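You operate a simulated robot arm through the tools that you are given. There is no shell and no other tool. Be economical: measure what you need, move in short steps, check, and stop when the job is done.

You are at the controls of a simulated robot arm. One attempt, no reset.

Task
Unblock the sink with the plunger and let it drain.
Fine: strainer out on the worktop first; three pushes or more over the plughole; stand the plunger on the draining mat.
Where things are to end (x, y in the base frame): basket strainer within 60 mm of [440, 290].

The check looks at the end state, three seconds after you hand in, the way a careful person would. Anything else that was tipped, shoved, dropped, spilled or broken makes it a failure.

Robot
A 6-joint arm with a two-finger parallel gripper, fixed in place. Base frame: the origin is at the foot of the arm, x ahead of it, y to its left, z up; the work surface is at about z = 900. Lengths are in mm, angles in rad, forces in N, time in s.
With the tool pointing down near the work surface it reaches from about 240 to 660 mm from the base axis. Its first joint turns from -1.152 to 1.152 rad. Payload 2.9 kg.
Tool frame: the origin (TCP) lies between the finger pads and is the grasp point; the fingertips stand 30 mm ahead of it; z points along the fingers, y is the line along which they close. Largest opening 110 mm; finger width 20, thickness 10; the body of the gripper, 48 by 112 mm, starts 55 mm behind the TCP.
Orientation is that of the tool frame in the base frame, as a unit quaternion [w, x, y, z]. With the fingers straight down and closing along the base's y, the tool's x points along the base's -x, its y along +y and its z along -z.

Tools
- The arm moves only by the tool arm_command. Its argument "plan" is a list of rows, each a list of 7 numbers: the finger opening in mm, from 0 to 110, then the shift along the tool's x, y, z in mm, then the turn, a rotation vector about the tool's x, y, z in rad. In form: [[claw, x, y, z, rx, ry, rz], ...]. A call has 1 to 8 rows; each row shifts and turns the commanded pose from where the row before left it, along the tool's axes as they then stand. Rows are played at 5 a second. More than 50 mm and 0.15 rad between two rows, or a gripper value outside its range, and nothing of the call is played. Where a pose cannot be reached the arm comes as near as it can. A force on the tool above 90 N (or 10 N above the force at the start of the call, whichever is more), or a blocked arm, ends the call early, and 0.2 s more pass. The fingers move at their own pace (about 108 mm/s each) and stop on an object; they squeeze with about 38 N. The grip force told is the motor's: it shows also when the fingers shut on nothing. Time passes only in rows, and 0.2 s behind the last, so rows that do not move let the fingers close. It gives the time, the measured TCP pose, the force on the tool (base axes), the opening and the grip force at its end, in the units of the frame above (readings bear some noise), with the torque about the TCP (base axes, N m) and any sound that the robot's microphone picked up.
- Cameras (640 x 400 px; columns grow to the right, rows downward): "scene" is fixed at [68.5, 426.1, 1389.7]; the picture's right is [-0.84, -0.54, 0.00], its down [-0.28, 0.45, -0.85] and it looks along [0.46, -0.72, -0.53] (base axes); focal length 214 px, centre (320, 200). "wrist" rides on the gripper at [72, 17, -103] in the tool frame; the picture's right is [-0.23, 0.97, 0.00], its down [-0.76, -0.18, -0.62] and it looks along [-0.61, -0.14, 0.78] (tool axes); focal length 222 px, centre (320, 200). There is no depth. A picture from a camera that has moved, and an enlarged one, comes with that camera's place and axes in the base frame and with its lens.
- grab_frame(camera): a new picture of that camera. No time passes.
- inspect(camera, box): a new picture of the part [left, top, right, bottom] of that camera's present view, enlarged. No time passes.
- job_done(): hands the job in; it is judged then, once.

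Go step by step. Nothing tells you positions but the pictures and the camera data: compare them with the known pose of the tool, close in by small moves and look again before you grip or let go. The budget is 120 turns and 76 pictures, counting those below and the enlarged ones. Unless the task says otherwise, let go and move clear before handing in, and close with one line.

The tools are called after "Emit:" as name(argument=value, ...) on one line, values as JSON. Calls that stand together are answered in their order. arm_command: Moves the arm, as the interface text tells. Its arguments: {"type":"object","properties":{"plan":{"type":"array"}},"required":["plan"]} The other tools are called the same way: grab_frame (camera) takes a picture; inspect (camera, box) takes an enlarged picture of a part of a camera's view; job_done () hands the job in.

At the start:

```text
clock: 0.0
position: [387.8, 18.5, 1299.9]
ee_rot: [0.0, 0.0, 1.0, -0.001]
wrist_force: [-1.0, -0.2, 0.6]
ft_torque: [0.01, 0.02, 0.01]
width: 110.1
finger_force: 0.1
```

scene: 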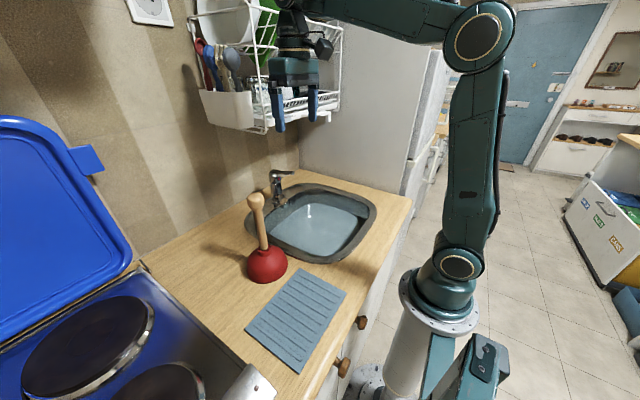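
wrist: 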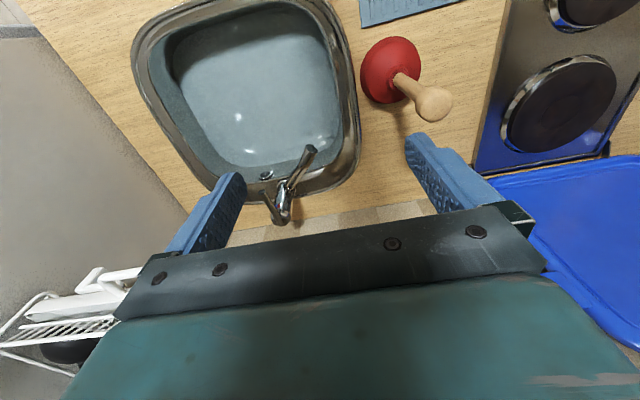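

I see a filled sink, the plunger standing between sink and mat, and no visible strainer yet. I'll look closer at both views.

Emit:
inspect(camera="wrist", box=[120, 0, 380, 220])

Emit:
inspect(camera="scene", box=[220, 150, 420, 290])

```text
1.82 times, centred on (250, 110) of wrist
camera zoom: at [314.8, 35.1, 1402.6], right [0.23, 0.97, 0.0], down [0.76, -0.18, 0.62], along [0.61, -0.14, -0.78], focal length 404 px, centre (447, 364)
```

zoom: 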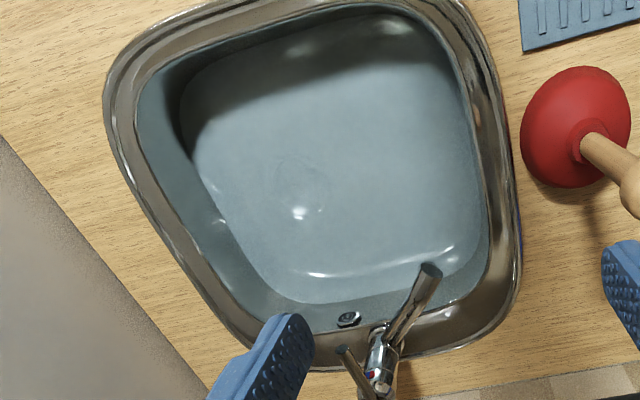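

```text
2.86 times, centred on (320, 220) of scene
camera zoom: at [68.5, 426.1, 1389.7], right [-0.84, -0.54, 0.0], down [-0.28, 0.45, -0.85], along [0.46, -0.72, -0.53], focal length 613 px, centre (320, 143)
```

zoom: 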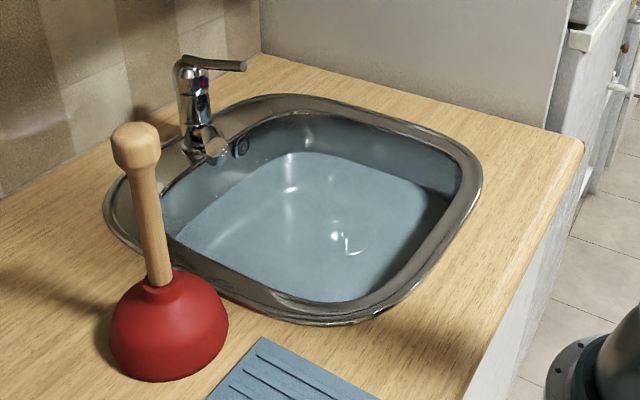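

The water hides the strainer; there is a faint ring in the sink. I'll zoom in on it.

Emit:
inspect(camera="wrist", box=[190, 60, 300, 130])

Emit:
inspect(camera="scene", box=[280, 190, 380, 255])

```text
5.71 times, centred on (245, 95) of wrist
camera zoom: at [314.8, 35.1, 1402.6], right [0.23, 0.97, 0.0], down [0.76, -0.18, 0.62], along [0.61, -0.14, -0.78], focal length 1269 px, centre (749, 800)
```

zoom: 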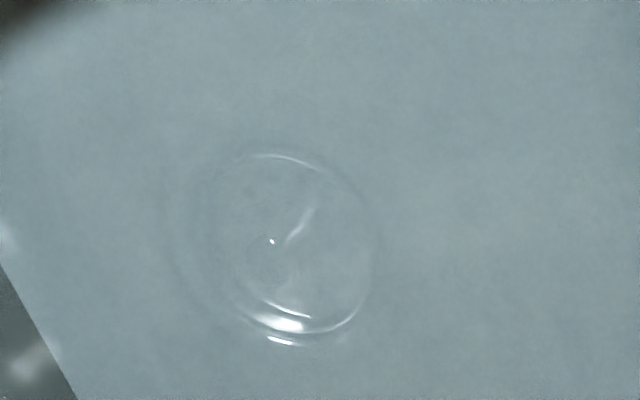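

```text
6.15 times, centred on (330, 222) of scene
camera zoom: at [68.5, 426.1, 1389.7], right [-0.84, -0.54, 0.0], down [-0.28, 0.45, -0.85], along [0.46, -0.72, -0.53], focal length 1320 px, centre (258, 62)
```

zoom: 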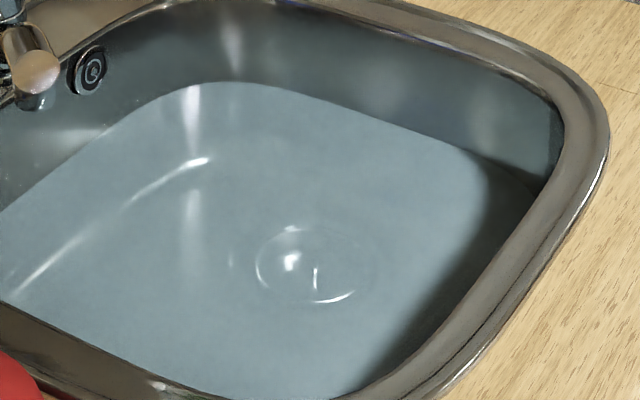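

The strainer lies around (434, -215, 760) on the bowl bottom under water, and the plunger stands near (415, 155). The dish rack may be close ahead, so I'll descend first and look at it.

Emit:
arm_command(plan=[[110, 0, 0, 45, 0, 0, 0], [110, 0, 0, 45, 0, 0, 0], [110, 0, 0, 45, 0, 0, 0], [110, 0, 0, 45, 0, 0, 0]])

Emit:
grab_frame(camera="wrist")

Emit:
grab_frame(camera="scene")

```text
clock: 1.0
position: [388.1, 21.6, 1120.7]
ee_rot: [0.001, 0.0, 1.0, 0.0]
wrist_force: [0.1, 0.3, 0.8]
ft_torque: [0.0, 0.0, 0.01]
width: 110.0
finger_force: 0.1
```

```text
69 pictures are left
camera wrist: at [316.0, 38.1, 1223.0], right [0.23, 0.97, 0.0], down [0.76, -0.18, 0.62], along [0.61, -0.14, -0.78], focal length 222 px, centre (320, 200)
```

wrist: 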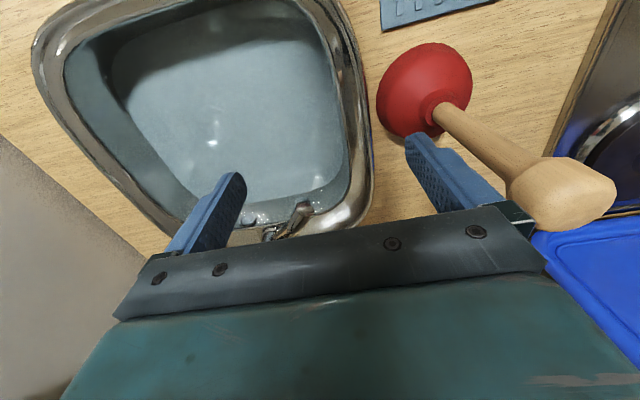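

```text
68 pictures are left
```

scene: 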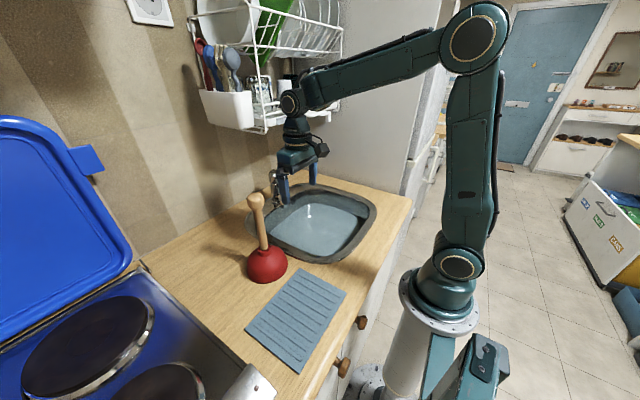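

The rack front works out near x ≈ 560, so it is clear of the path. I'm moving over the strainer at a safe height.

Emit:
arm_command(plan=[[110, -7, -39.4, 10, 0, 0, 0], [110, -7, -39.4, 10, 0, 0, 0], [110, -7, -39.4, 10, 0, 0, 0], [110, -7, -39.4, 10, 0, 0, 0], [110, -7, -39.4, 10, 0, 0, 0], [110, -7, -39.4, 10, 0, 0, 0]])

Emit:
grab_frame(camera="wrist")

Emit:
grab_frame(camera="scene")

```text
clock: 2.4
position: [431.1, -220.1, 1059.7]
ee_rot: [0.0, 0.0, 1.0, -0.002]
wrist_force: [0.0, -0.4, -1.3]
ft_torque: [0.0, 0.0, 0.0]
width: 110.1
finger_force: 0.0
```

```text
67 pictures are left
camera wrist: at [358.3, -203.1, 1162.6], right [0.23, 0.97, 0.0], down [0.76, -0.18, 0.62], along [0.61, -0.14, -0.78], focal length 222 px, centre (320, 200)
```

wrist: 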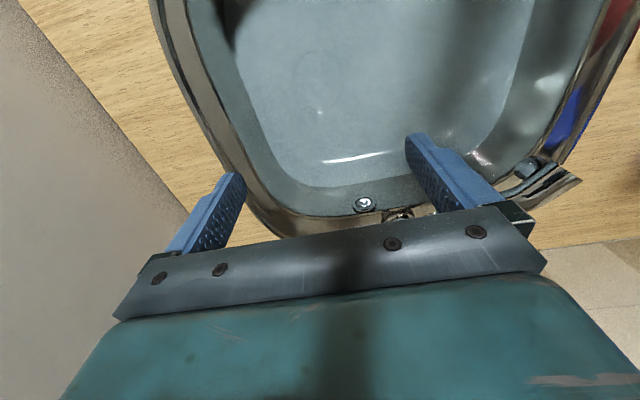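

```text
66 pictures are left
```

scene: 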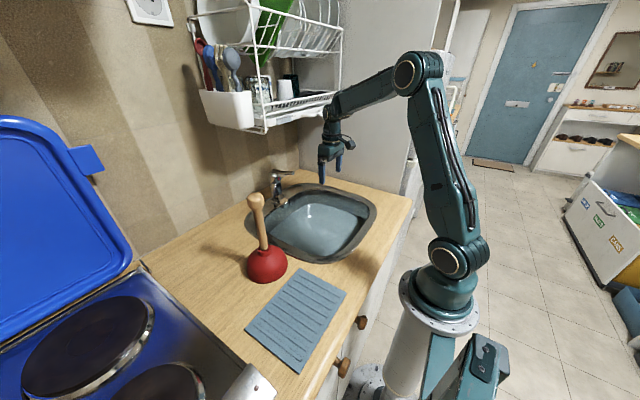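

Emit:
inspect(camera="wrist", box=[240, 30, 400, 180])

Emit:
inspect(camera="scene", box=[270, 140, 370, 240])

```text
2.67 times, centred on (320, 105) of wrist
camera zoom: at [358.3, -203.1, 1162.6], right [0.23, 0.97, 0.0], down [0.76, -0.18, 0.62], along [0.61, -0.14, -0.78], focal length 592 px, centre (320, 453)
```

zoom: 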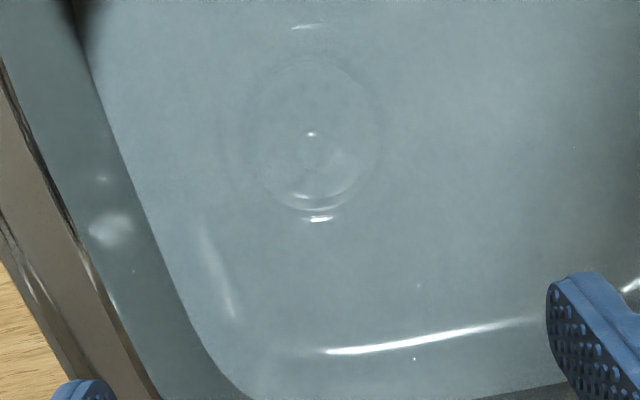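

```text
4.00 times, centred on (320, 190) of scene
camera zoom: at [68.4, 426.1, 1389.7], right [-0.84, -0.54, 0.0], down [-0.28, 0.45, -0.85], along [0.46, -0.72, -0.53], focal length 858 px, centre (320, 240)
```

zoom: 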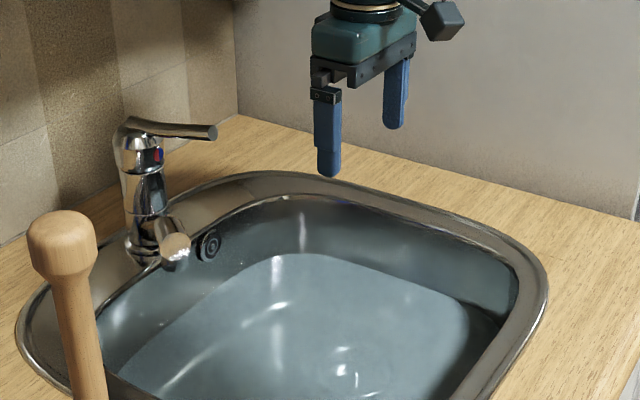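

The strainer's centre is about (430, -219) with a small central knob, right under the tool. I'll lower with the fingers partly closed and look again.

Emit:
arm_command(plan=[[60, 0, 0, 45, 0, 0, 0], [60, 0, 0, 45, 0, 0, 0], [60, 0, 0, 45, 0, 0, 0], [60, 0, 0, 35, 0, 0, 0]])

Emit:
grab_frame(camera="wrist")

Emit:
inspect(camera="scene", box=[270, 140, 370, 240])

```text
clock: 3.4
position: [429.0, -218.6, 889.4]
ee_rot: [-0.001, 0.0, 1.0, 0.0]
wrist_force: [-0.3, 0.0, -0.4]
ft_torque: [0.0, -0.01, -0.01]
width: 59.9
finger_force: 0.1
```

```text
63 pictures are left
camera wrist: at [356.3, -203.2, 991.4], right [0.23, 0.97, 0.0], down [0.76, -0.18, 0.62], along [0.61, -0.14, -0.78], focal length 222 px, centre (320, 200)
```

wrist: 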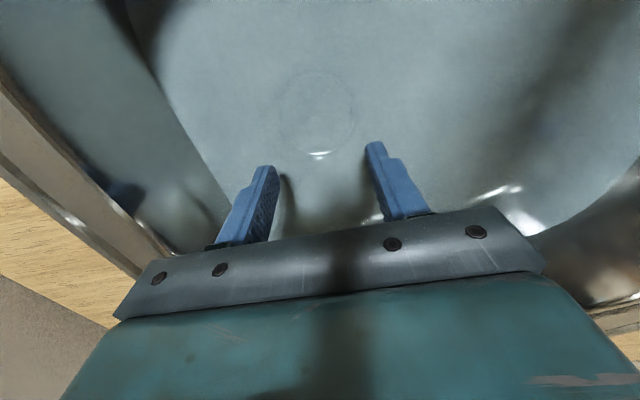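

```text
4.00 times, centred on (320, 190) of scene
camera zoom: at [68.5, 426.1, 1389.7], right [-0.84, -0.54, 0.0], down [-0.28, 0.45, -0.85], along [0.46, -0.72, -0.53], focal length 858 px, centre (320, 240)
```

zoom: 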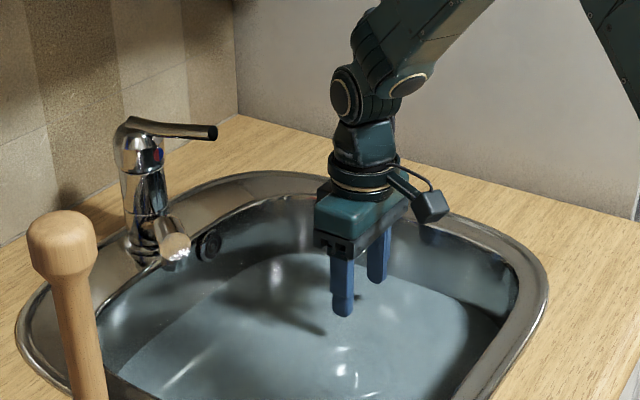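

Emit:
inspect(camera="wrist", box=[240, 50, 400, 170])

```text
3.33 times, centred on (320, 110) of wrist
camera zoom: at [356.3, -203.2, 991.4], right [0.23, 0.97, 0.0], down [0.76, -0.18, 0.62], along [0.61, -0.14, -0.78], focal length 740 px, centre (320, 500)
```

zoom: 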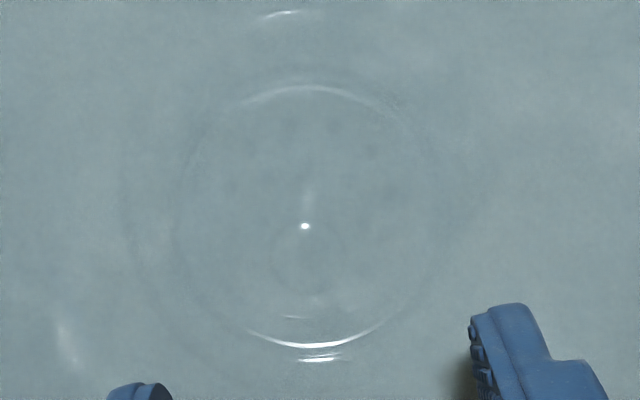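

The knob top is about (429, -223, 790), roughly 18 mm across, and the flange is near z = 760. I'll descend slowly to z ≈ 797 with a 44 mm opening, then look.

Emit:
arm_command(plan=[[44, 0, -4.5, 25, 0, 0, 0], [44, 0, 0, 25, 0, 0, 0], [44, 0, 0, 22, 0, 0, 0], [44, 0, 0, 20, 0, 0, 0], [44, 0, 0, 0, 0, 0, 0]])

Emit:
inspect(camera="wrist", box=[220, 80, 420, 240])

```text
clock: 4.6
position: [430.3, -222.3, 799.0]
ee_rot: [0.0, 0.0, 1.0, 0.0]
wrist_force: [0.7, 0.7, -0.3]
ft_torque: [0.01, -0.01, 0.01]
width: 44.0
finger_force: 0.0
```

```text
2.50 times, centred on (320, 160) of wrist
camera zoom: at [357.5, -206.5, 902.1], right [0.23, 0.97, 0.0], down [0.76, -0.18, 0.62], along [0.61, -0.14, -0.78], focal length 555 px, centre (320, 300)
```

zoom: 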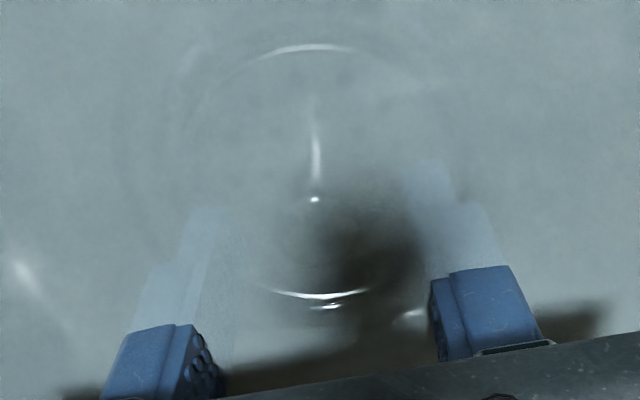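

Fingers straddle the knob, under water. I'll lower 9 mm more and close.

Emit:
arm_command(plan=[[44, 0, -0.8, 9, 0, 0, 0], [44, 0, 0, 0, 0, 0, 0], [0, 0, 0, 0, 0, 0, 0], [0, 0, 0, 0, 0, 0, 0], [0, 0, 0, 0, 0, 0, 0]])

Emit:
inspect(camera="wrist", box=[220, 80, 420, 240])

```text
clock: 5.8
position: [429.6, -224.4, 790.4]
ee_rot: [0.0, -0.001, 1.0, 0.0]
wrist_force: [0.4, 0.1, 0.5]
ft_torque: [0.02, 0.02, -0.01]
width: 22.0
finger_force: 37.7
```

```text
2.50 times, centred on (320, 160) of wrist
camera zoom: at [356.5, -207.7, 893.1], right [0.23, 0.97, 0.0], down [0.76, -0.18, 0.62], along [0.61, -0.14, -0.78], focal length 555 px, centre (320, 300)
```

zoom: 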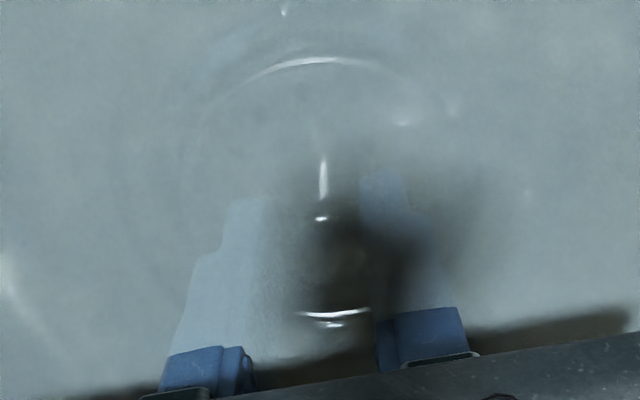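

Gripped at 22 mm on the knob. I'll lift gently straight up.

Emit:
arm_command(plan=[[0, 0, 0, -10, 0, 0, 0], [0, 0, 0, -20, 0, 0, 0], [0, 0, 0, -30, 0, 0, 0], [0, 0, 0, -40, 0, 0, 0], [0, 0, 0, -40, 0, 0, 0], [0, 0, 0, -40, 0, 0, 0], [0, 0, 0, -30, 0, 0, 0], [0, 0, 0, 0, 0, 0, 0]])

Emit:
grab_frame(camera="wrist")

Emit:
grab_frame(camera="scene")

```text
clock: 7.6
position: [429.0, -223.1, 999.5]
ee_rot: [0.0, 0.0, 1.0, 0.0]
wrist_force: [0.5, 0.1, -0.7]
ft_torque: [-0.01, -0.01, 0.0]
width: 22.3
finger_force: 37.8
```

```text
58 pictures are left
camera wrist: at [356.6, -205.9, 1101.7], right [0.23, 0.97, 0.0], down [0.76, -0.18, 0.62], along [0.61, -0.14, -0.78], focal length 222 px, centre (320, 200)
```

wrist: 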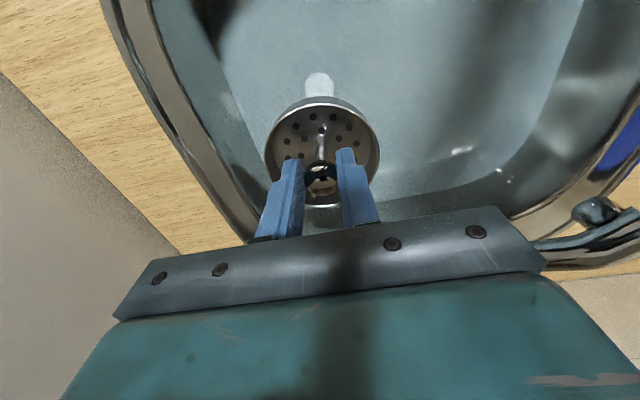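

```text
57 pictures are left
```

scene: 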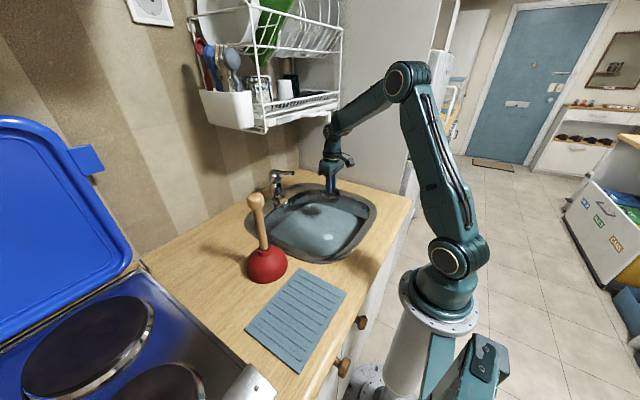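

Strainer is out and held. I'll raise it well above the plunger height and cross towards +y.

Emit:
arm_command(plan=[[0, 7, 0, -40, 0, 0, 0], [0, 7, 0, -40, 0, 0, 0], [0, 7, 0, -40, 0, 0, 0], [0, 7, 0, -40, 0, 0, 0], [0, 7, 0, -40, 0, 0, 0], [0, 7, 0, -40, 0, 0, 0], [0, 0, 45, 0, 0, 0, 0], [0, 0, 45, 0, 0, 0, 0]])

Emit:
arm_command(plan=[[0, 0, 46, 0, 0, 0, 0], [0, 0, 46, 0, 0, 0, 0], [0, 0, 46, 0, 0, 0, 0], [0, 0, 46, 0, 0, 0, 0], [0, 0, 46, 0, 0, 0, 0], [0, 0, 46, 0, 0, 0, 0], [0, 0, 46, 0, 0, 0, 0], [0, 0, 46, 0, 0, 0, 0]])

Emit:
grab_frame(camera="scene")

```text
clock: 9.4
position: [390.3, -132.5, 1240.2]
ee_rot: [-0.001, 0.001, 1.0, 0.0]
wrist_force: [-0.2, 0.7, -0.5]
ft_torque: [-0.02, 0.03, -0.01]
width: 22.5
finger_force: 38.4
```

```text
clock: 11.2
position: [387.6, 233.7, 1240.3]
ee_rot: [0.0, 0.0, 1.0, -0.001]
wrist_force: [0.4, 0.0, -0.7]
ft_torque: [0.0, 0.01, 0.0]
width: 22.1
finger_force: 38.0
```

```text
56 pictures are left
```

scene: 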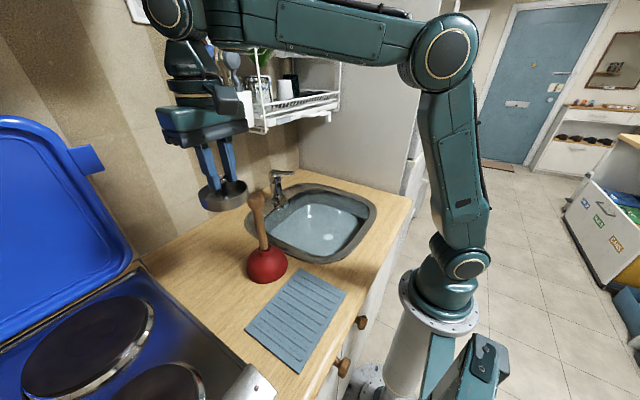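

Now over to about (437, 283) and down partway.

Emit:
arm_command(plan=[[0, -17, 17, 30, 0, 0, 0], [0, -17, 17, 30, 0, 0, 0], [0, -15, 15, 35, 0, 0, 0], [0, 0, 0, 45, 0, 0, 0], [0, 0, 0, 45, 0, 0, 0], [0, 0, 0, 45, 0, 0, 0]])

Emit:
grab_frame(camera="scene")

Emit:
grab_frame(camera="wrist")

```text
clock: 12.6
position: [440.6, 283.9, 1008.6]
ee_rot: [0.0, 0.001, 1.0, 0.0]
wrist_force: [-0.9, 0.2, -0.4]
ft_torque: [0.04, 0.06, 0.03]
width: 22.1
finger_force: 38.7
```

```text
55 pictures are left
```

scene: 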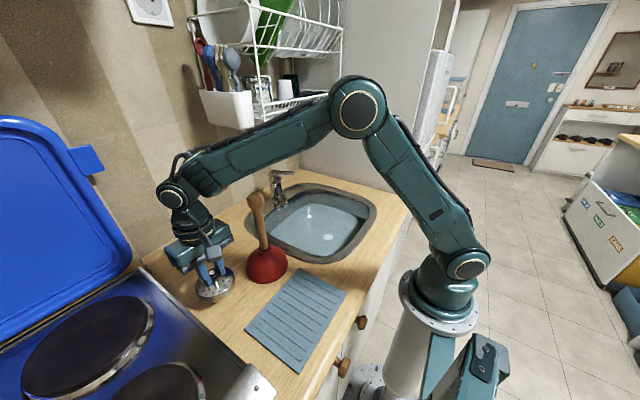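

```text
54 pictures are left
camera wrist: at [367.5, 299.5, 1110.5], right [0.23, 0.97, 0.0], down [0.76, -0.18, 0.62], along [0.61, -0.14, -0.78], focal length 222 px, centre (320, 200)
```

wrist: 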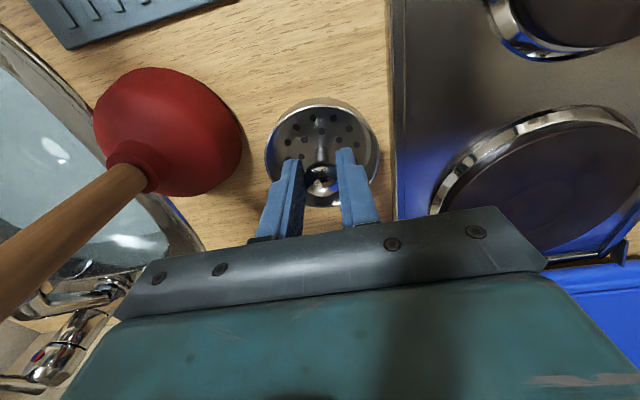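

Clearance is good on both sides. I'll lower carefully to find the worktop.

Emit:
arm_command(plan=[[0, 0, 0, 20, 0, 0, 0], [0, 0, 0, 15, 0, 0, 0], [0, 0, 0, 5, 0, 0, 0], [0, 0, 0, 0, 0, 0, 0]])

Emit:
inspect(camera="scene", box=[160, 230, 280, 320])

```text
clock: 13.6
position: [437.6, 282.1, 968.1]
ee_rot: [0.001, 0.001, 1.0, 0.0]
wrist_force: [1.4, -0.6, -0.7]
ft_torque: [0.01, 0.0, -0.02]
width: 22.1
finger_force: 38.3
```

```text
4.44 times, centred on (220, 275) of scene
camera zoom: at [68.5, 426.1, 1389.7], right [-0.84, -0.54, 0.0], down [-0.28, 0.45, -0.85], along [0.46, -0.72, -0.53], focal length 953 px, centre (764, -133)
```

zoom: 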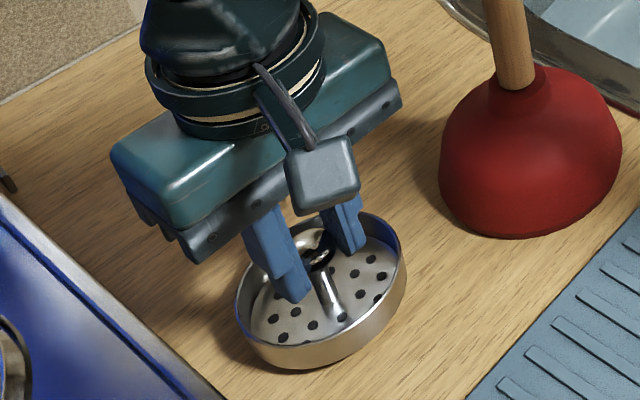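

Emit:
arm_command(plan=[[0, 0, 0, 4, 0, 0, 0], [0, 0, 0, 0, 0, 0, 0]])

Emit:
arm_command(plan=[[0, 0, 0, 4, 0, 0, 0], [0, 0, 0, 0, 0, 0, 0]])

Emit:
arm_command(plan=[[0, 0, 0, 3, 0, 0, 0], [0, 0, 0, 0, 0, 0, 0]])

Emit:
inspect(camera="scene", box=[160, 230, 280, 320])

```text
clock: 14.2
position: [437.9, 282.8, 964.5]
ee_rot: [0.0, 0.0, 1.0, 0.0]
wrist_force: [-0.2, -0.1, -1.2]
ft_torque: [0.01, -0.02, -0.02]
width: 22.0
finger_force: 37.9
```

```text
clock: 14.8
position: [437.2, 282.9, 964.6]
ee_rot: [0.003, 0.001, 1.0, 0.0]
wrist_force: [-5.3, -8.0, 31.0]
ft_torque: [-0.2, 0.25, -0.03]
width: 22.3
finger_force: 38.0
```

```text
clock: 15.4
position: [437.9, 283.6, 959.2]
ee_rot: [0.003, 0.001, 1.0, 0.001]
wrist_force: [1.0, -9.7, 32.3]
ft_torque: [-0.24, -0.36, -0.07]
width: 22.5
finger_force: 37.7
```

```text
4.44 times, centred on (220, 275) of scene
camera zoom: at [68.1, 425.6, 1389.9], right [-0.84, -0.54, 0.0], down [-0.28, 0.45, -0.85], along [0.46, -0.72, -0.53], focal length 953 px, centre (764, -133)
```

zoom: 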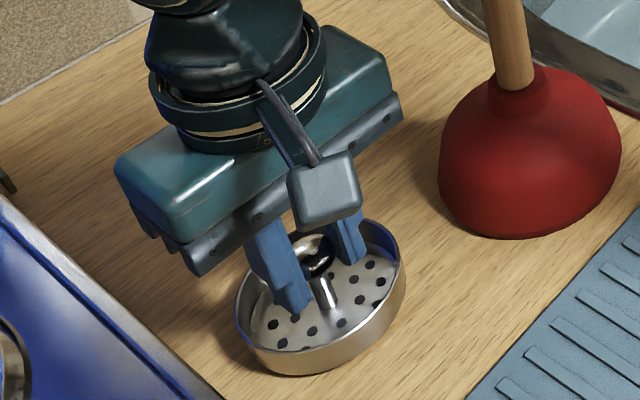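

It's on the worktop with some pressure; I'll ease up, release and rise.

Emit:
arm_command(plan=[[0, 0, 0, -4, 0, 0, 0], [0, 0, 0, 0, 0, 0, 0]])

Emit:
arm_command(plan=[[44, 0, 0, 0, 0, 0, 0], [44, 0, 0, 0, 0, 0, 0], [44, 0, 0, -20, 0, 0, 0], [44, 0, 0, -40, 0, 0, 0], [44, 0, 0, -45, 0, 0, 0], [44, 0, 0, -45, 0, 0, 0], [44, 0, 0, -45, 0, 0, 0], [44, 0, 0, -45, 0, 0, 0]])

Emit:
grab_frame(camera="wrist")

Emit:
grab_frame(camera="scene")

```text
clock: 16.0
position: [434.7, 283.9, 959.0]
ee_rot: [-0.001, -0.001, 1.0, -0.001]
wrist_force: [1.6, 0.6, 5.9]
ft_torque: [0.17, -0.29, 0.07]
width: 22.1
finger_force: 38.3
```

```text
clock: 17.8
position: [433.5, 287.3, 1201.2]
ee_rot: [0.001, 0.0, 1.0, -0.001]
wrist_force: [1.2, 0.3, 0.3]
ft_torque: [0.0, 0.01, 0.0]
width: 44.0
finger_force: 0.1
```

```text
51 pictures are left
camera wrist: at [362.1, 303.4, 1304.5], right [0.23, 0.97, 0.0], down [0.76, -0.18, 0.62], along [0.61, -0.14, -0.78], focal length 222 px, centre (320, 200)
```

wrist: 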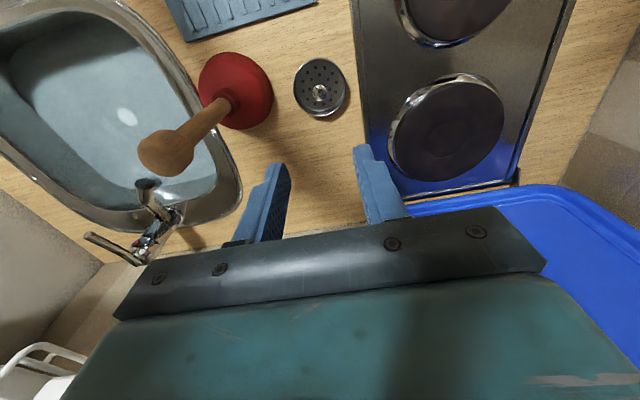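

```text
50 pictures are left
```

scene: 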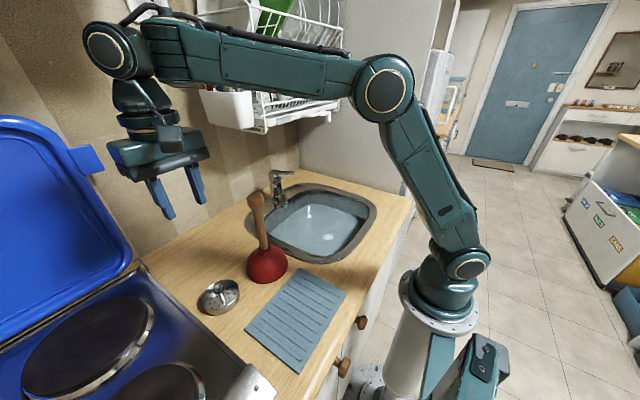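

The strainer sits at about (438, 287), which is good. The plunger handle appears vertical at roughly (419, 153) with its knob top near z ≈ 1147; I'm moving above it.

Emit:
arm_command(plan=[[90, 4, -33.5, -8, 0, 0, 0], [90, 4, -33.5, -8, 0, 0, 0], [90, 3.5, -33.5, 0, 0, 0, 0], [90, 3, -33.5, 0, 0, 0, 0]])

Emit:
grab_frame(camera="wrist")

Emit:
inspect(camera="scene", box=[180, 100, 340, 300])

```text
clock: 18.8
position: [420.7, 152.9, 1217.1]
ee_rot: [0.0, 0.0, 1.0, 0.0]
wrist_force: [0.4, -0.1, 0.0]
ft_torque: [0.01, 0.01, -0.02]
width: 90.2
finger_force: 0.0
```

```text
49 pictures are left
camera wrist: at [348.8, 169.0, 1320.0], right [0.23, 0.97, 0.0], down [0.76, -0.18, 0.62], along [0.61, -0.14, -0.78], focal length 222 px, centre (320, 200)
```

wrist: 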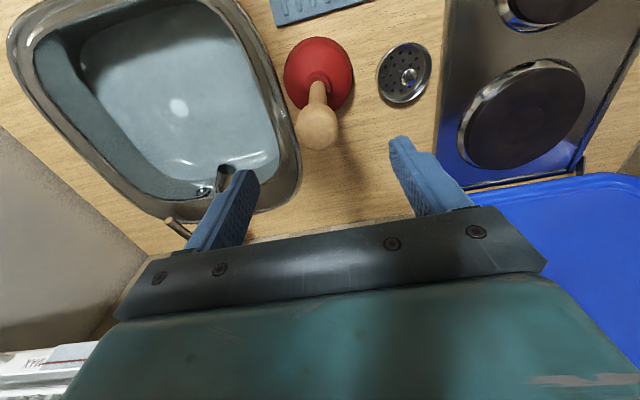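

```text
2.00 times, centred on (260, 200) of scene
camera zoom: at [68.5, 426.1, 1389.7], right [-0.84, -0.54, 0.0], down [-0.28, 0.45, -0.85], along [0.46, -0.72, -0.53], focal length 429 px, centre (440, 200)
```

zoom: 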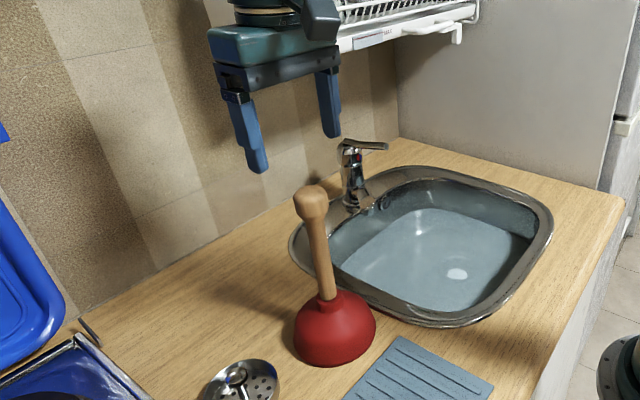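

Knob ≈ 38 mm across at (420, 150), top near z = 1144. I'll go down to TCP z ≈ 1100 with the handle between the fingers.

Emit:
arm_command(plan=[[90, 0, -2.5, 40, 0, 0, 0], [90, 0, 0, 40, 0, 0, 0], [90, 0, 0, 25, 0, 0, 0], [90, 0, 0, 10, 0, 0, 0], [90, 0, 0, 0, 0, 0, 0]])

Emit:
grab_frame(camera="wrist")

Emit:
inspect(camera="scene", box=[200, 140, 320, 300])

```text
clock: 20.0
position: [419.3, 149.2, 1100.8]
ee_rot: [0.0, 0.001, 1.0, 0.0]
wrist_force: [-0.4, -0.3, 0.3]
ft_torque: [0.0, -0.04, 0.0]
width: 89.7
finger_force: 0.1
```

```text
47 pictures are left
camera wrist: at [347.2, 165.9, 1203.7], right [0.23, 0.97, 0.0], down [0.76, -0.18, 0.62], along [0.61, -0.14, -0.78], focal length 222 px, centre (320, 200)
```

wrist: 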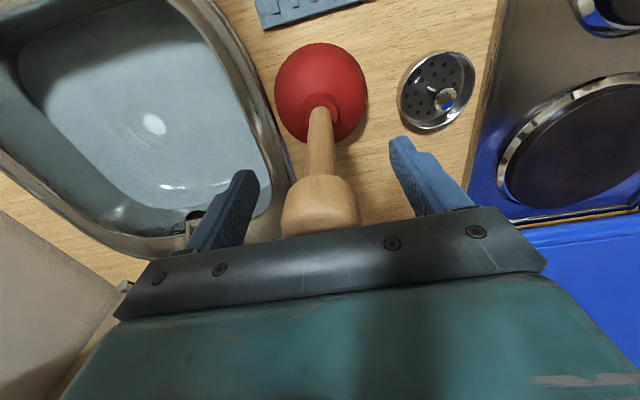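

```text
2.50 times, centred on (260, 220) of scene
camera zoom: at [68.5, 426.1, 1389.7], right [-0.84, -0.54, 0.0], down [-0.28, 0.45, -0.85], along [0.46, -0.72, -0.53], focal length 536 px, centre (470, 150)
```

zoom: 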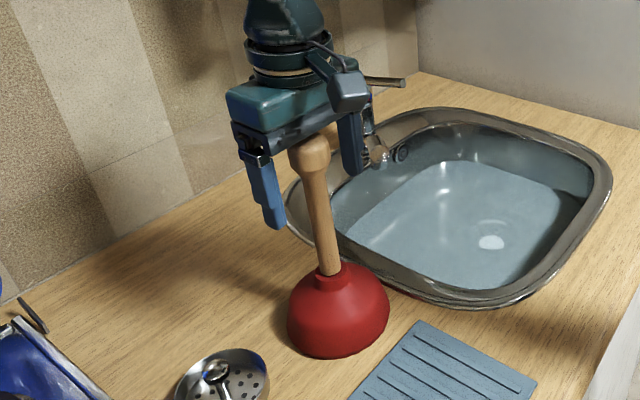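

The handle is centred between the fingers with the knob just under the palm. Closing.

Emit:
arm_command(plan=[[0, 0, 0, 0, 0, 0, 0], [0, 0, 0, 0, 0, 0, 0], [0, 0, 0, 0, 0, 0, 0], [0, 0, 0, 0, 0, 0, 0]])

Emit:
arm_command(plan=[[0, 0, 0, -10, 0, 0, 0], [0, 0, 0, -20, 0, 0, 0], [0, 0, 0, 0, 0, 0, 0]])

Emit:
grab_frame(camera="wrist")

Emit:
inspect(camera="scene", box=[200, 140, 320, 300])

```text
clock: 21.0
position: [419.8, 149.6, 1100.6]
ee_rot: [-0.001, -0.001, 1.0, 0.0]
wrist_force: [0.1, 0.0, -0.6]
ft_torque: [-0.03, 0.07, -0.03]
width: 36.8
finger_force: 38.1
```

```text
clock: 21.8
position: [421.4, 147.3, 1131.2]
ee_rot: [0.0, 0.0, 1.0, 0.0]
wrist_force: [0.9, -0.5, -2.3]
ft_torque: [-0.01, -0.01, -0.02]
width: 36.4
finger_force: 38.1
```

```text
45 pictures are left
camera wrist: at [349.2, 163.8, 1234.9], right [0.23, 0.97, 0.0], down [0.76, -0.18, 0.62], along [0.61, -0.14, -0.78], focal length 222 px, centre (320, 200)
```

wrist: 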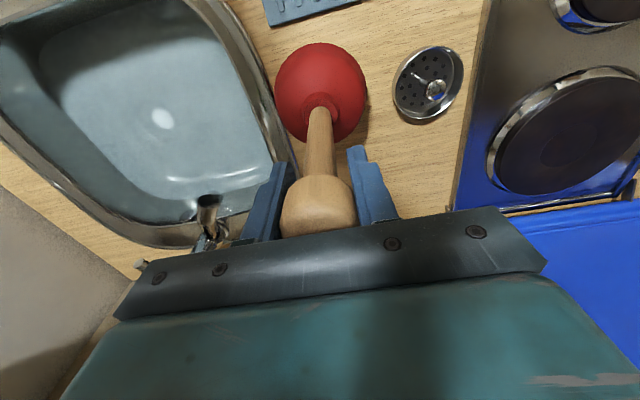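

```text
2.50 times, centred on (260, 220) of scene
camera zoom: at [68.5, 426.1, 1389.7], right [-0.84, -0.54, 0.0], down [-0.28, 0.45, -0.85], along [0.46, -0.72, -0.53], focal length 536 px, centre (470, 150)
```

zoom: 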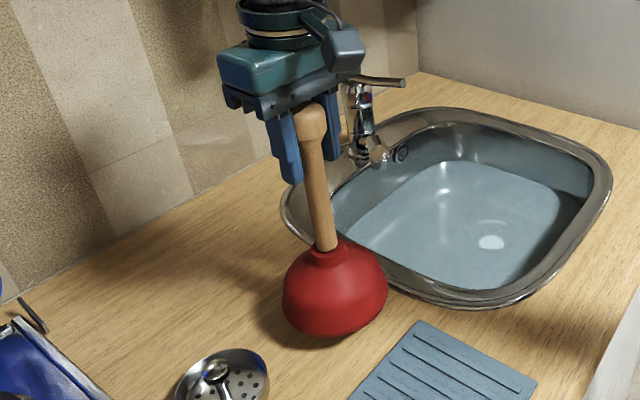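

The plunger is held and lifted straight, cup base 200 mm below the TCP. I'll carry it over the sink, passing clear of the spout.

Emit:
arm_command(plan=[[0, 10, 0, -20, 0, 0, 0], [0, 10, 0, -20, 0, 0, 0], [0, 2, -40, 0, 0, 0, 0], [0, 0, -40, 0, 0, 0, 0], [0, 0, -40, 0, 0, 0, 0], [0, 0, -40, 0, 0, 0, 0], [0, 0, -40, 0, 0, 0, 0], [0, 0, 0, 0, 0, 0, 0]])

Emit:
arm_command(plan=[[0, 0, -40, 0, 0, 0, 0], [0, -5, -40, 0, 0, 0, 0], [0, -10, -40, 0, 0, 0, 0], [0, -10, -40, 0, 0, 0, 0], [0, -6, -10, 0, 0, 0, 0], [0, 0, 0, 0, 0, 0, 0]])

Emit:
grab_frame(camera="wrist")

Emit:
grab_frame(camera="scene")

```text
clock: 23.6
position: [398.3, -53.1, 1172.6]
ee_rot: [-0.001, 0.0, 1.0, 0.0]
wrist_force: [0.1, -0.1, -2.4]
ft_torque: [0.02, -0.02, -0.02]
width: 36.5
finger_force: 37.7
```

```text
clock: 25.0
position: [431.5, -221.6, 1173.9]
ee_rot: [-0.001, -0.001, 1.0, -0.001]
wrist_force: [0.3, -0.7, -2.7]
ft_torque: [0.01, -0.02, 0.0]
width: 36.5
finger_force: 37.8
```

```text
43 pictures are left
camera wrist: at [359.2, -205.6, 1276.7], right [0.23, 0.97, 0.0], down [0.76, -0.18, 0.62], along [0.61, -0.14, -0.78], focal length 222 px, centre (320, 200)
```

wrist: 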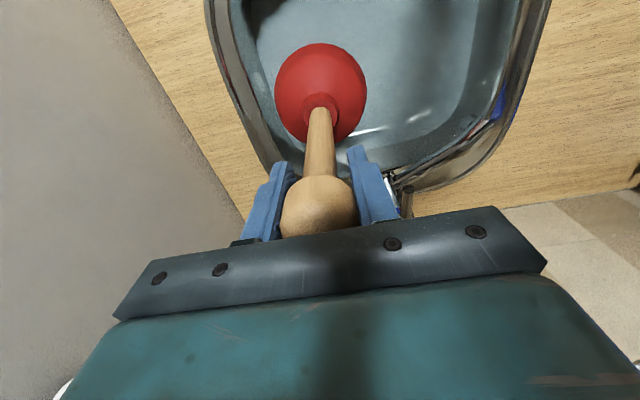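

```text
42 pictures are left
```

scene: 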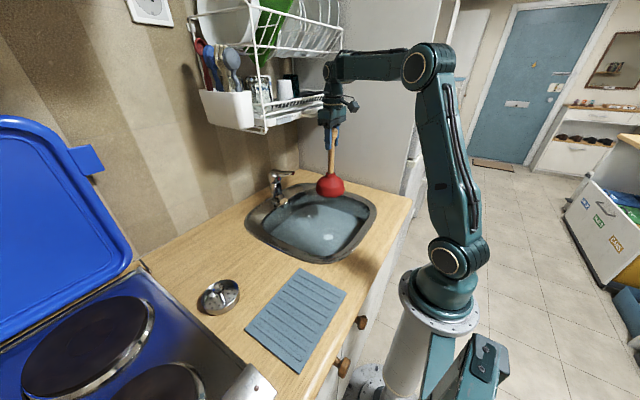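

Plunger hangs vertically over the plughole. I'll lower it gently into the water to just above the bottom.

Emit:
arm_command(plan=[[0, 0, -0.5, 40, 0, 0, 0], [0, 0, 0, 40, 0, 0, 0], [0, 0, 0, 30, 0, 0, 0], [0, 0, 0, 25, 0, 0, 0], [0, 0, 0, 20, 0, 0, 0], [0, 0, 0, 20, 0, 0, 0], [0, 0, 0, 20, 0, 0, 0], [0, 0, 0, 0, 0, 0, 0]])

Emit:
grab_frame(camera="wrist")

Emit:
inspect(camera="scene", box=[230, 90, 400, 280])

```text
clock: 26.8
position: [429.6, -221.8, 980.4]
ee_rot: [0.0, 0.001, 1.0, 0.0]
wrist_force: [0.6, 0.8, -1.1]
ft_torque: [0.0, -0.03, 0.01]
width: 36.3
finger_force: 38.4
```

```text
41 pictures are left
camera wrist: at [357.8, -205.0, 1082.5], right [0.23, 0.97, 0.0], down [0.76, -0.18, 0.62], along [0.61, -0.14, -0.78], focal length 222 px, centre (320, 200)
```

wrist: 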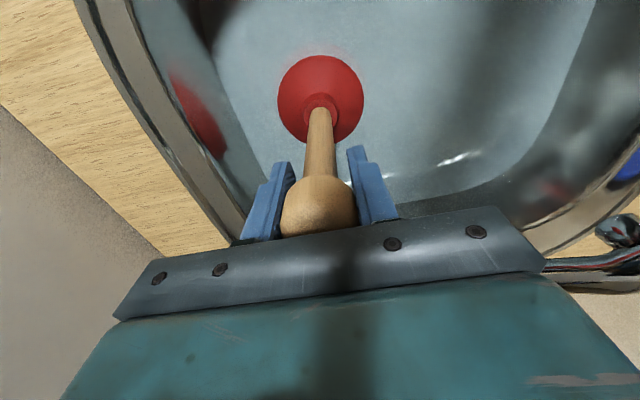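

```text
2.11 times, centred on (315, 185) of scene
camera zoom: at [68.5, 426.1, 1389.7], right [-0.84, -0.54, 0.0], down [-0.28, 0.45, -0.85], along [0.46, -0.72, -0.53], focal length 452 px, centre (330, 232)
```

zoom: 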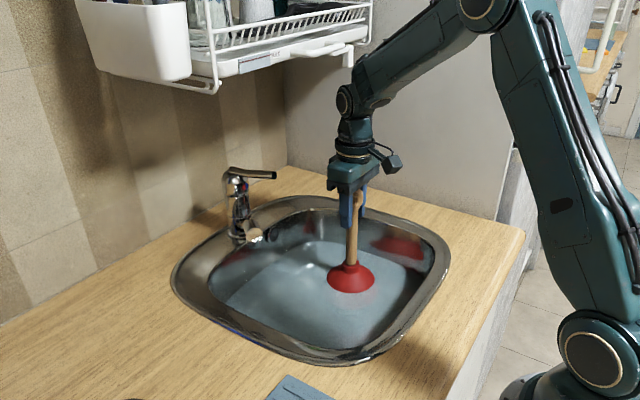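

Cup is partly under water, over the plughole. I'll feel for the bottom in small steps.

Emit:
arm_command(plan=[[0, 0, 0, 10, 0, 0, 0], [0, 0, 0, 5, 0, 0, 0], [0, 0, 0, 0, 0, 0, 0]])

Emit:
arm_command(plan=[[0, 0, 0, 6, 0, 0, 0], [0, 0, 0, 0, 0, 0, 0]])

Emit:
arm_command(plan=[[0, 0, 0, 6, 0, 0, 0], [0, 0, 0, 0, 0, 0, 0]])

```text
clock: 27.6
position: [430.4, -222.6, 964.9]
ee_rot: [-0.001, -0.001, 1.0, 0.0]
wrist_force: [-0.3, 0.4, -2.4]
ft_torque: [0.0, -0.01, -0.02]
width: 36.6
finger_force: 38.7
```

```text
clock: 28.2
position: [430.3, -223.7, 958.5]
ee_rot: [0.001, 0.001, 1.0, 0.0]
wrist_force: [-0.4, -0.2, -3.8]
ft_torque: [0.01, 0.02, 0.0]
width: 36.4
finger_force: 38.5
```

```text
clock: 28.8
position: [429.8, -224.2, 951.5]
ee_rot: [0.001, 0.001, 1.0, 0.0]
wrist_force: [0.8, 0.2, -3.3]
ft_torque: [0.0, -0.02, -0.01]
width: 36.6
finger_force: 38.0
```

Emit:
arm_command(plan=[[0, 0, 0, 6, 0, 0, 0], [0, 0, 0, 0, 0, 0, 0]])

Emit:
arm_command(plan=[[0, 0, 0, 6, 0, 0, 0], [0, 0, 0, 0, 0, 0, 0]])

Emit:
inspect(camera="wrist", box=[220, 30, 420, 240])

```text
clock: 29.4
position: [430.1, -224.6, 946.3]
ee_rot: [0.001, 0.0, 1.0, 0.0]
wrist_force: [-1.3, 2.2, 3.6]
ft_torque: [0.0, 0.14, -0.03]
width: 36.4
finger_force: 38.1
```

```text
clock: 30.0
position: [431.7, -225.4, 941.4]
ee_rot: [0.0, 0.0, 1.0, 0.0]
wrist_force: [-2.7, 3.0, 6.1]
ft_torque: [0.01, 0.33, -0.08]
width: 36.5
finger_force: 38.4
```

```text
1.90 times, centred on (320, 135) of wrist
camera zoom: at [358.8, -207.6, 1043.1], right [0.23, 0.97, 0.0], down [0.76, -0.18, 0.62], along [0.61, -0.14, -0.78], focal length 423 px, centre (320, 324)
```

zoom: 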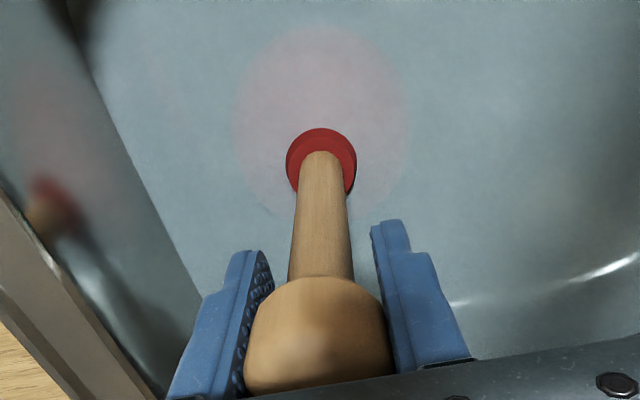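

The cup touches the bottom at TCP z ≈ 948 and is soft. I'll try a first push and watch the force.

Emit:
arm_command(plan=[[0, 0, 0, 8, 0, 0, 0], [0, 0, 0, 8, 0, 0, 0], [0, 0, 0, 0, 0, 0, 0]])

```text
clock: 30.8
position: [434.3, -224.2, 926.2]
ee_rot: [0.003, 0.0, 1.0, -0.001]
wrist_force: [-9.0, 4.5, 39.2]
ft_torque: [-0.07, -0.46, 0.07]
width: 37.0
finger_force: 37.6
heard: click
```

A click was heard at 39 N. I'll check the view before continuing.

Emit:
inspect(camera="wrist", box=[220, 30, 420, 240])

Emit:
inspect(camera="scene", box=[260, 120, 400, 250])

```text
1.90 times, centred on (320, 135) of wrist
camera zoom: at [360.1, -207.5, 1028.2], right [0.23, 0.97, 0.0], down [0.76, -0.18, 0.63], along [0.61, -0.14, -0.78], focal length 423 px, centre (320, 324)
```

zoom: 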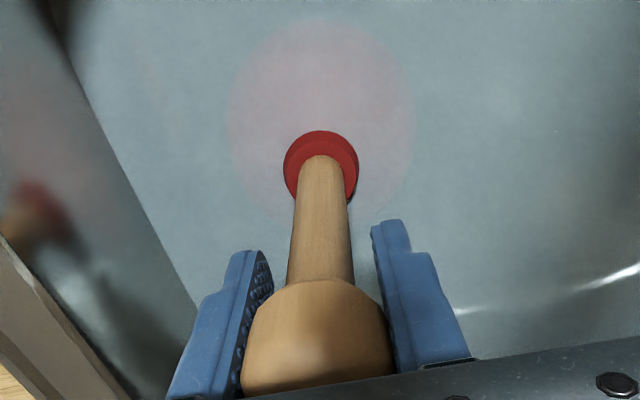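

```text
3.08 times, centred on (330, 185) of scene
camera zoom: at [67.7, 426.5, 1389.6], right [-0.84, -0.54, 0.0], down [-0.28, 0.45, -0.85], along [0.46, -0.72, -0.53], focal length 660 px, centre (289, 246)
```

zoom: 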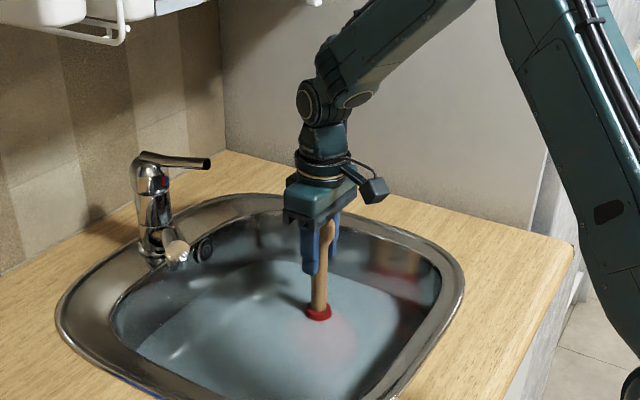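

All stable. Completing more strokes: up, then down again.

Emit:
arm_command(plan=[[0, 0, 0, -13, 0, 0, 0], [0, 0, 0, -13, 0, 0, 0], [0, 0, 0, 0, 0, 0, 0], [0, 0, 0, 13, 0, 0, 0], [0, 0, 0, 13, 0, 0, 0], [0, 0, 0, 0, 0, 0, 0]])

Emit:
arm_command(plan=[[0, 0, 0, -13, 0, 0, 0], [0, 0, 0, -13, 0, 0, 0], [0, 0, 0, 0, 0, 0, 0], [0, 0, 0, 13, 0, 0, 0], [0, 0, 0, 13, 0, 0, 0], [0, 0, 0, 0, 0, 0, 0]])

Emit:
arm_command(plan=[[0, 0, 0, -13, 0, 0, 0], [0, 0, 0, -13, 0, 0, 0], [0, 0, 0, 0, 0, 0, 0], [0, 0, 0, 13, 0, 0, 0], [0, 0, 0, 13, 0, 0, 0], [0, 0, 0, 0, 0, 0, 0]])

Emit:
arm_command(plan=[[0, 0, 0, -13, 0, 0, 0], [0, 0, 0, -13, 0, 0, 0], [0, 0, 0, 0, 0, 0, 0]])

Emit:
inspect(camera="scene", box=[260, 120, 400, 250])

```text
clock: 32.2
position: [432.1, -223.9, 923.7]
ee_rot: [0.004, 0.0, 1.0, -0.001]
wrist_force: [-10.0, 4.2, 40.4]
ft_torque: [-0.09, -0.16, 0.02]
width: 36.9
finger_force: 37.7
heard: click
```

```text
clock: 33.6
position: [432.4, -222.1, 924.6]
ee_rot: [0.001, 0.0, 1.0, -0.001]
wrist_force: [-9.5, 2.5, 30.8]
ft_torque: [0.12, -0.14, 0.09]
width: 36.8
finger_force: 38.0
heard: click
```

```text
clock: 35.0
position: [431.3, -223.0, 924.4]
ee_rot: [0.002, 0.0, 1.0, -0.001]
wrist_force: [-8.2, 5.0, 31.8]
ft_torque: [-0.21, 0.17, -0.04]
width: 36.5
finger_force: 38.3
heard: click
```

```text
clock: 35.8
position: [429.9, -223.6, 946.8]
ee_rot: [0.0, 0.0, 1.0, 0.0]
wrist_force: [1.4, 1.3, -0.2]
ft_torque: [0.1, -0.27, 0.03]
width: 36.3
finger_force: 38.2
```

```text
3.08 times, centred on (330, 185) of scene
camera zoom: at [68.5, 426.1, 1389.7], right [-0.84, -0.54, 0.0], down [-0.28, 0.45, -0.85], along [0.46, -0.72, -0.53], focal length 660 px, centre (289, 246)
```

zoom: 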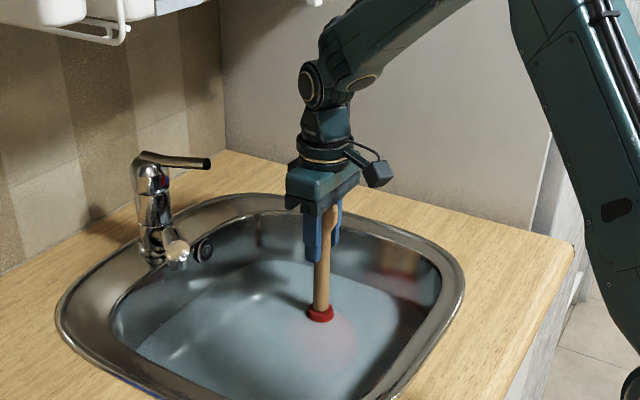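

Four pushes done. I'll lift the cup off the plughole and see whether the water goes down.

Emit:
arm_command(plan=[[0, 0, 0, -15, 0, 0, 0], [0, 0, 0, -20, 0, 0, 0], [0, 0, 0, -25, 0, 0, 0], [0, 0, 0, -30, 0, 0, 0], [0, 0, 0, -20, 0, 0, 0], [0, 0, 0, 0, 0, 0, 0], [0, 0, 0, 0, 0, 0, 0], [0, 0, 0, 0, 0, 0, 0]])

Emit:
inspect(camera="scene", box=[260, 120, 400, 250])

Emit:
grab_frame(camera="wrist")

```text
clock: 37.6
position: [430.5, -225.2, 1058.6]
ee_rot: [-0.001, 0.0, 1.0, 0.0]
wrist_force: [-1.0, -0.1, -3.0]
ft_torque: [0.0, 0.0, 0.01]
width: 36.6
finger_force: 38.1
```

```text
3.08 times, centred on (330, 185) of scene
camera zoom: at [68.5, 426.1, 1389.7], right [-0.84, -0.54, 0.0], down [-0.28, 0.45, -0.85], along [0.46, -0.72, -0.53], focal length 660 px, centre (289, 246)
```

zoom: 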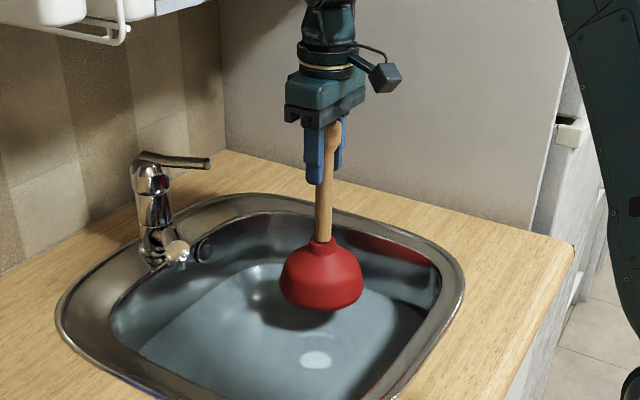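

```text
34 pictures are left
camera wrist: at [358.4, -208.5, 1161.1], right [0.23, 0.97, 0.0], down [0.76, -0.18, 0.62], along [0.61, -0.14, -0.78], focal length 222 px, centre (320, 200)
```

wrist: 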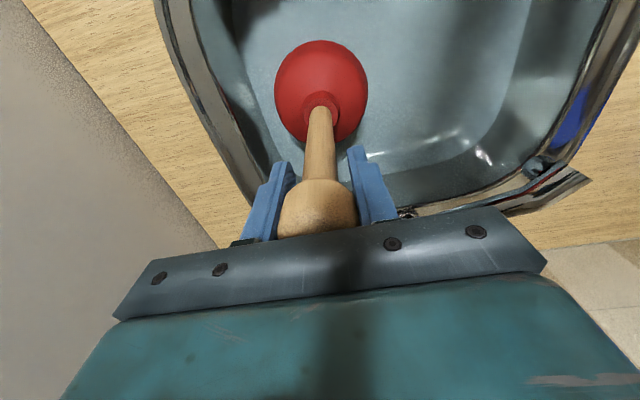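

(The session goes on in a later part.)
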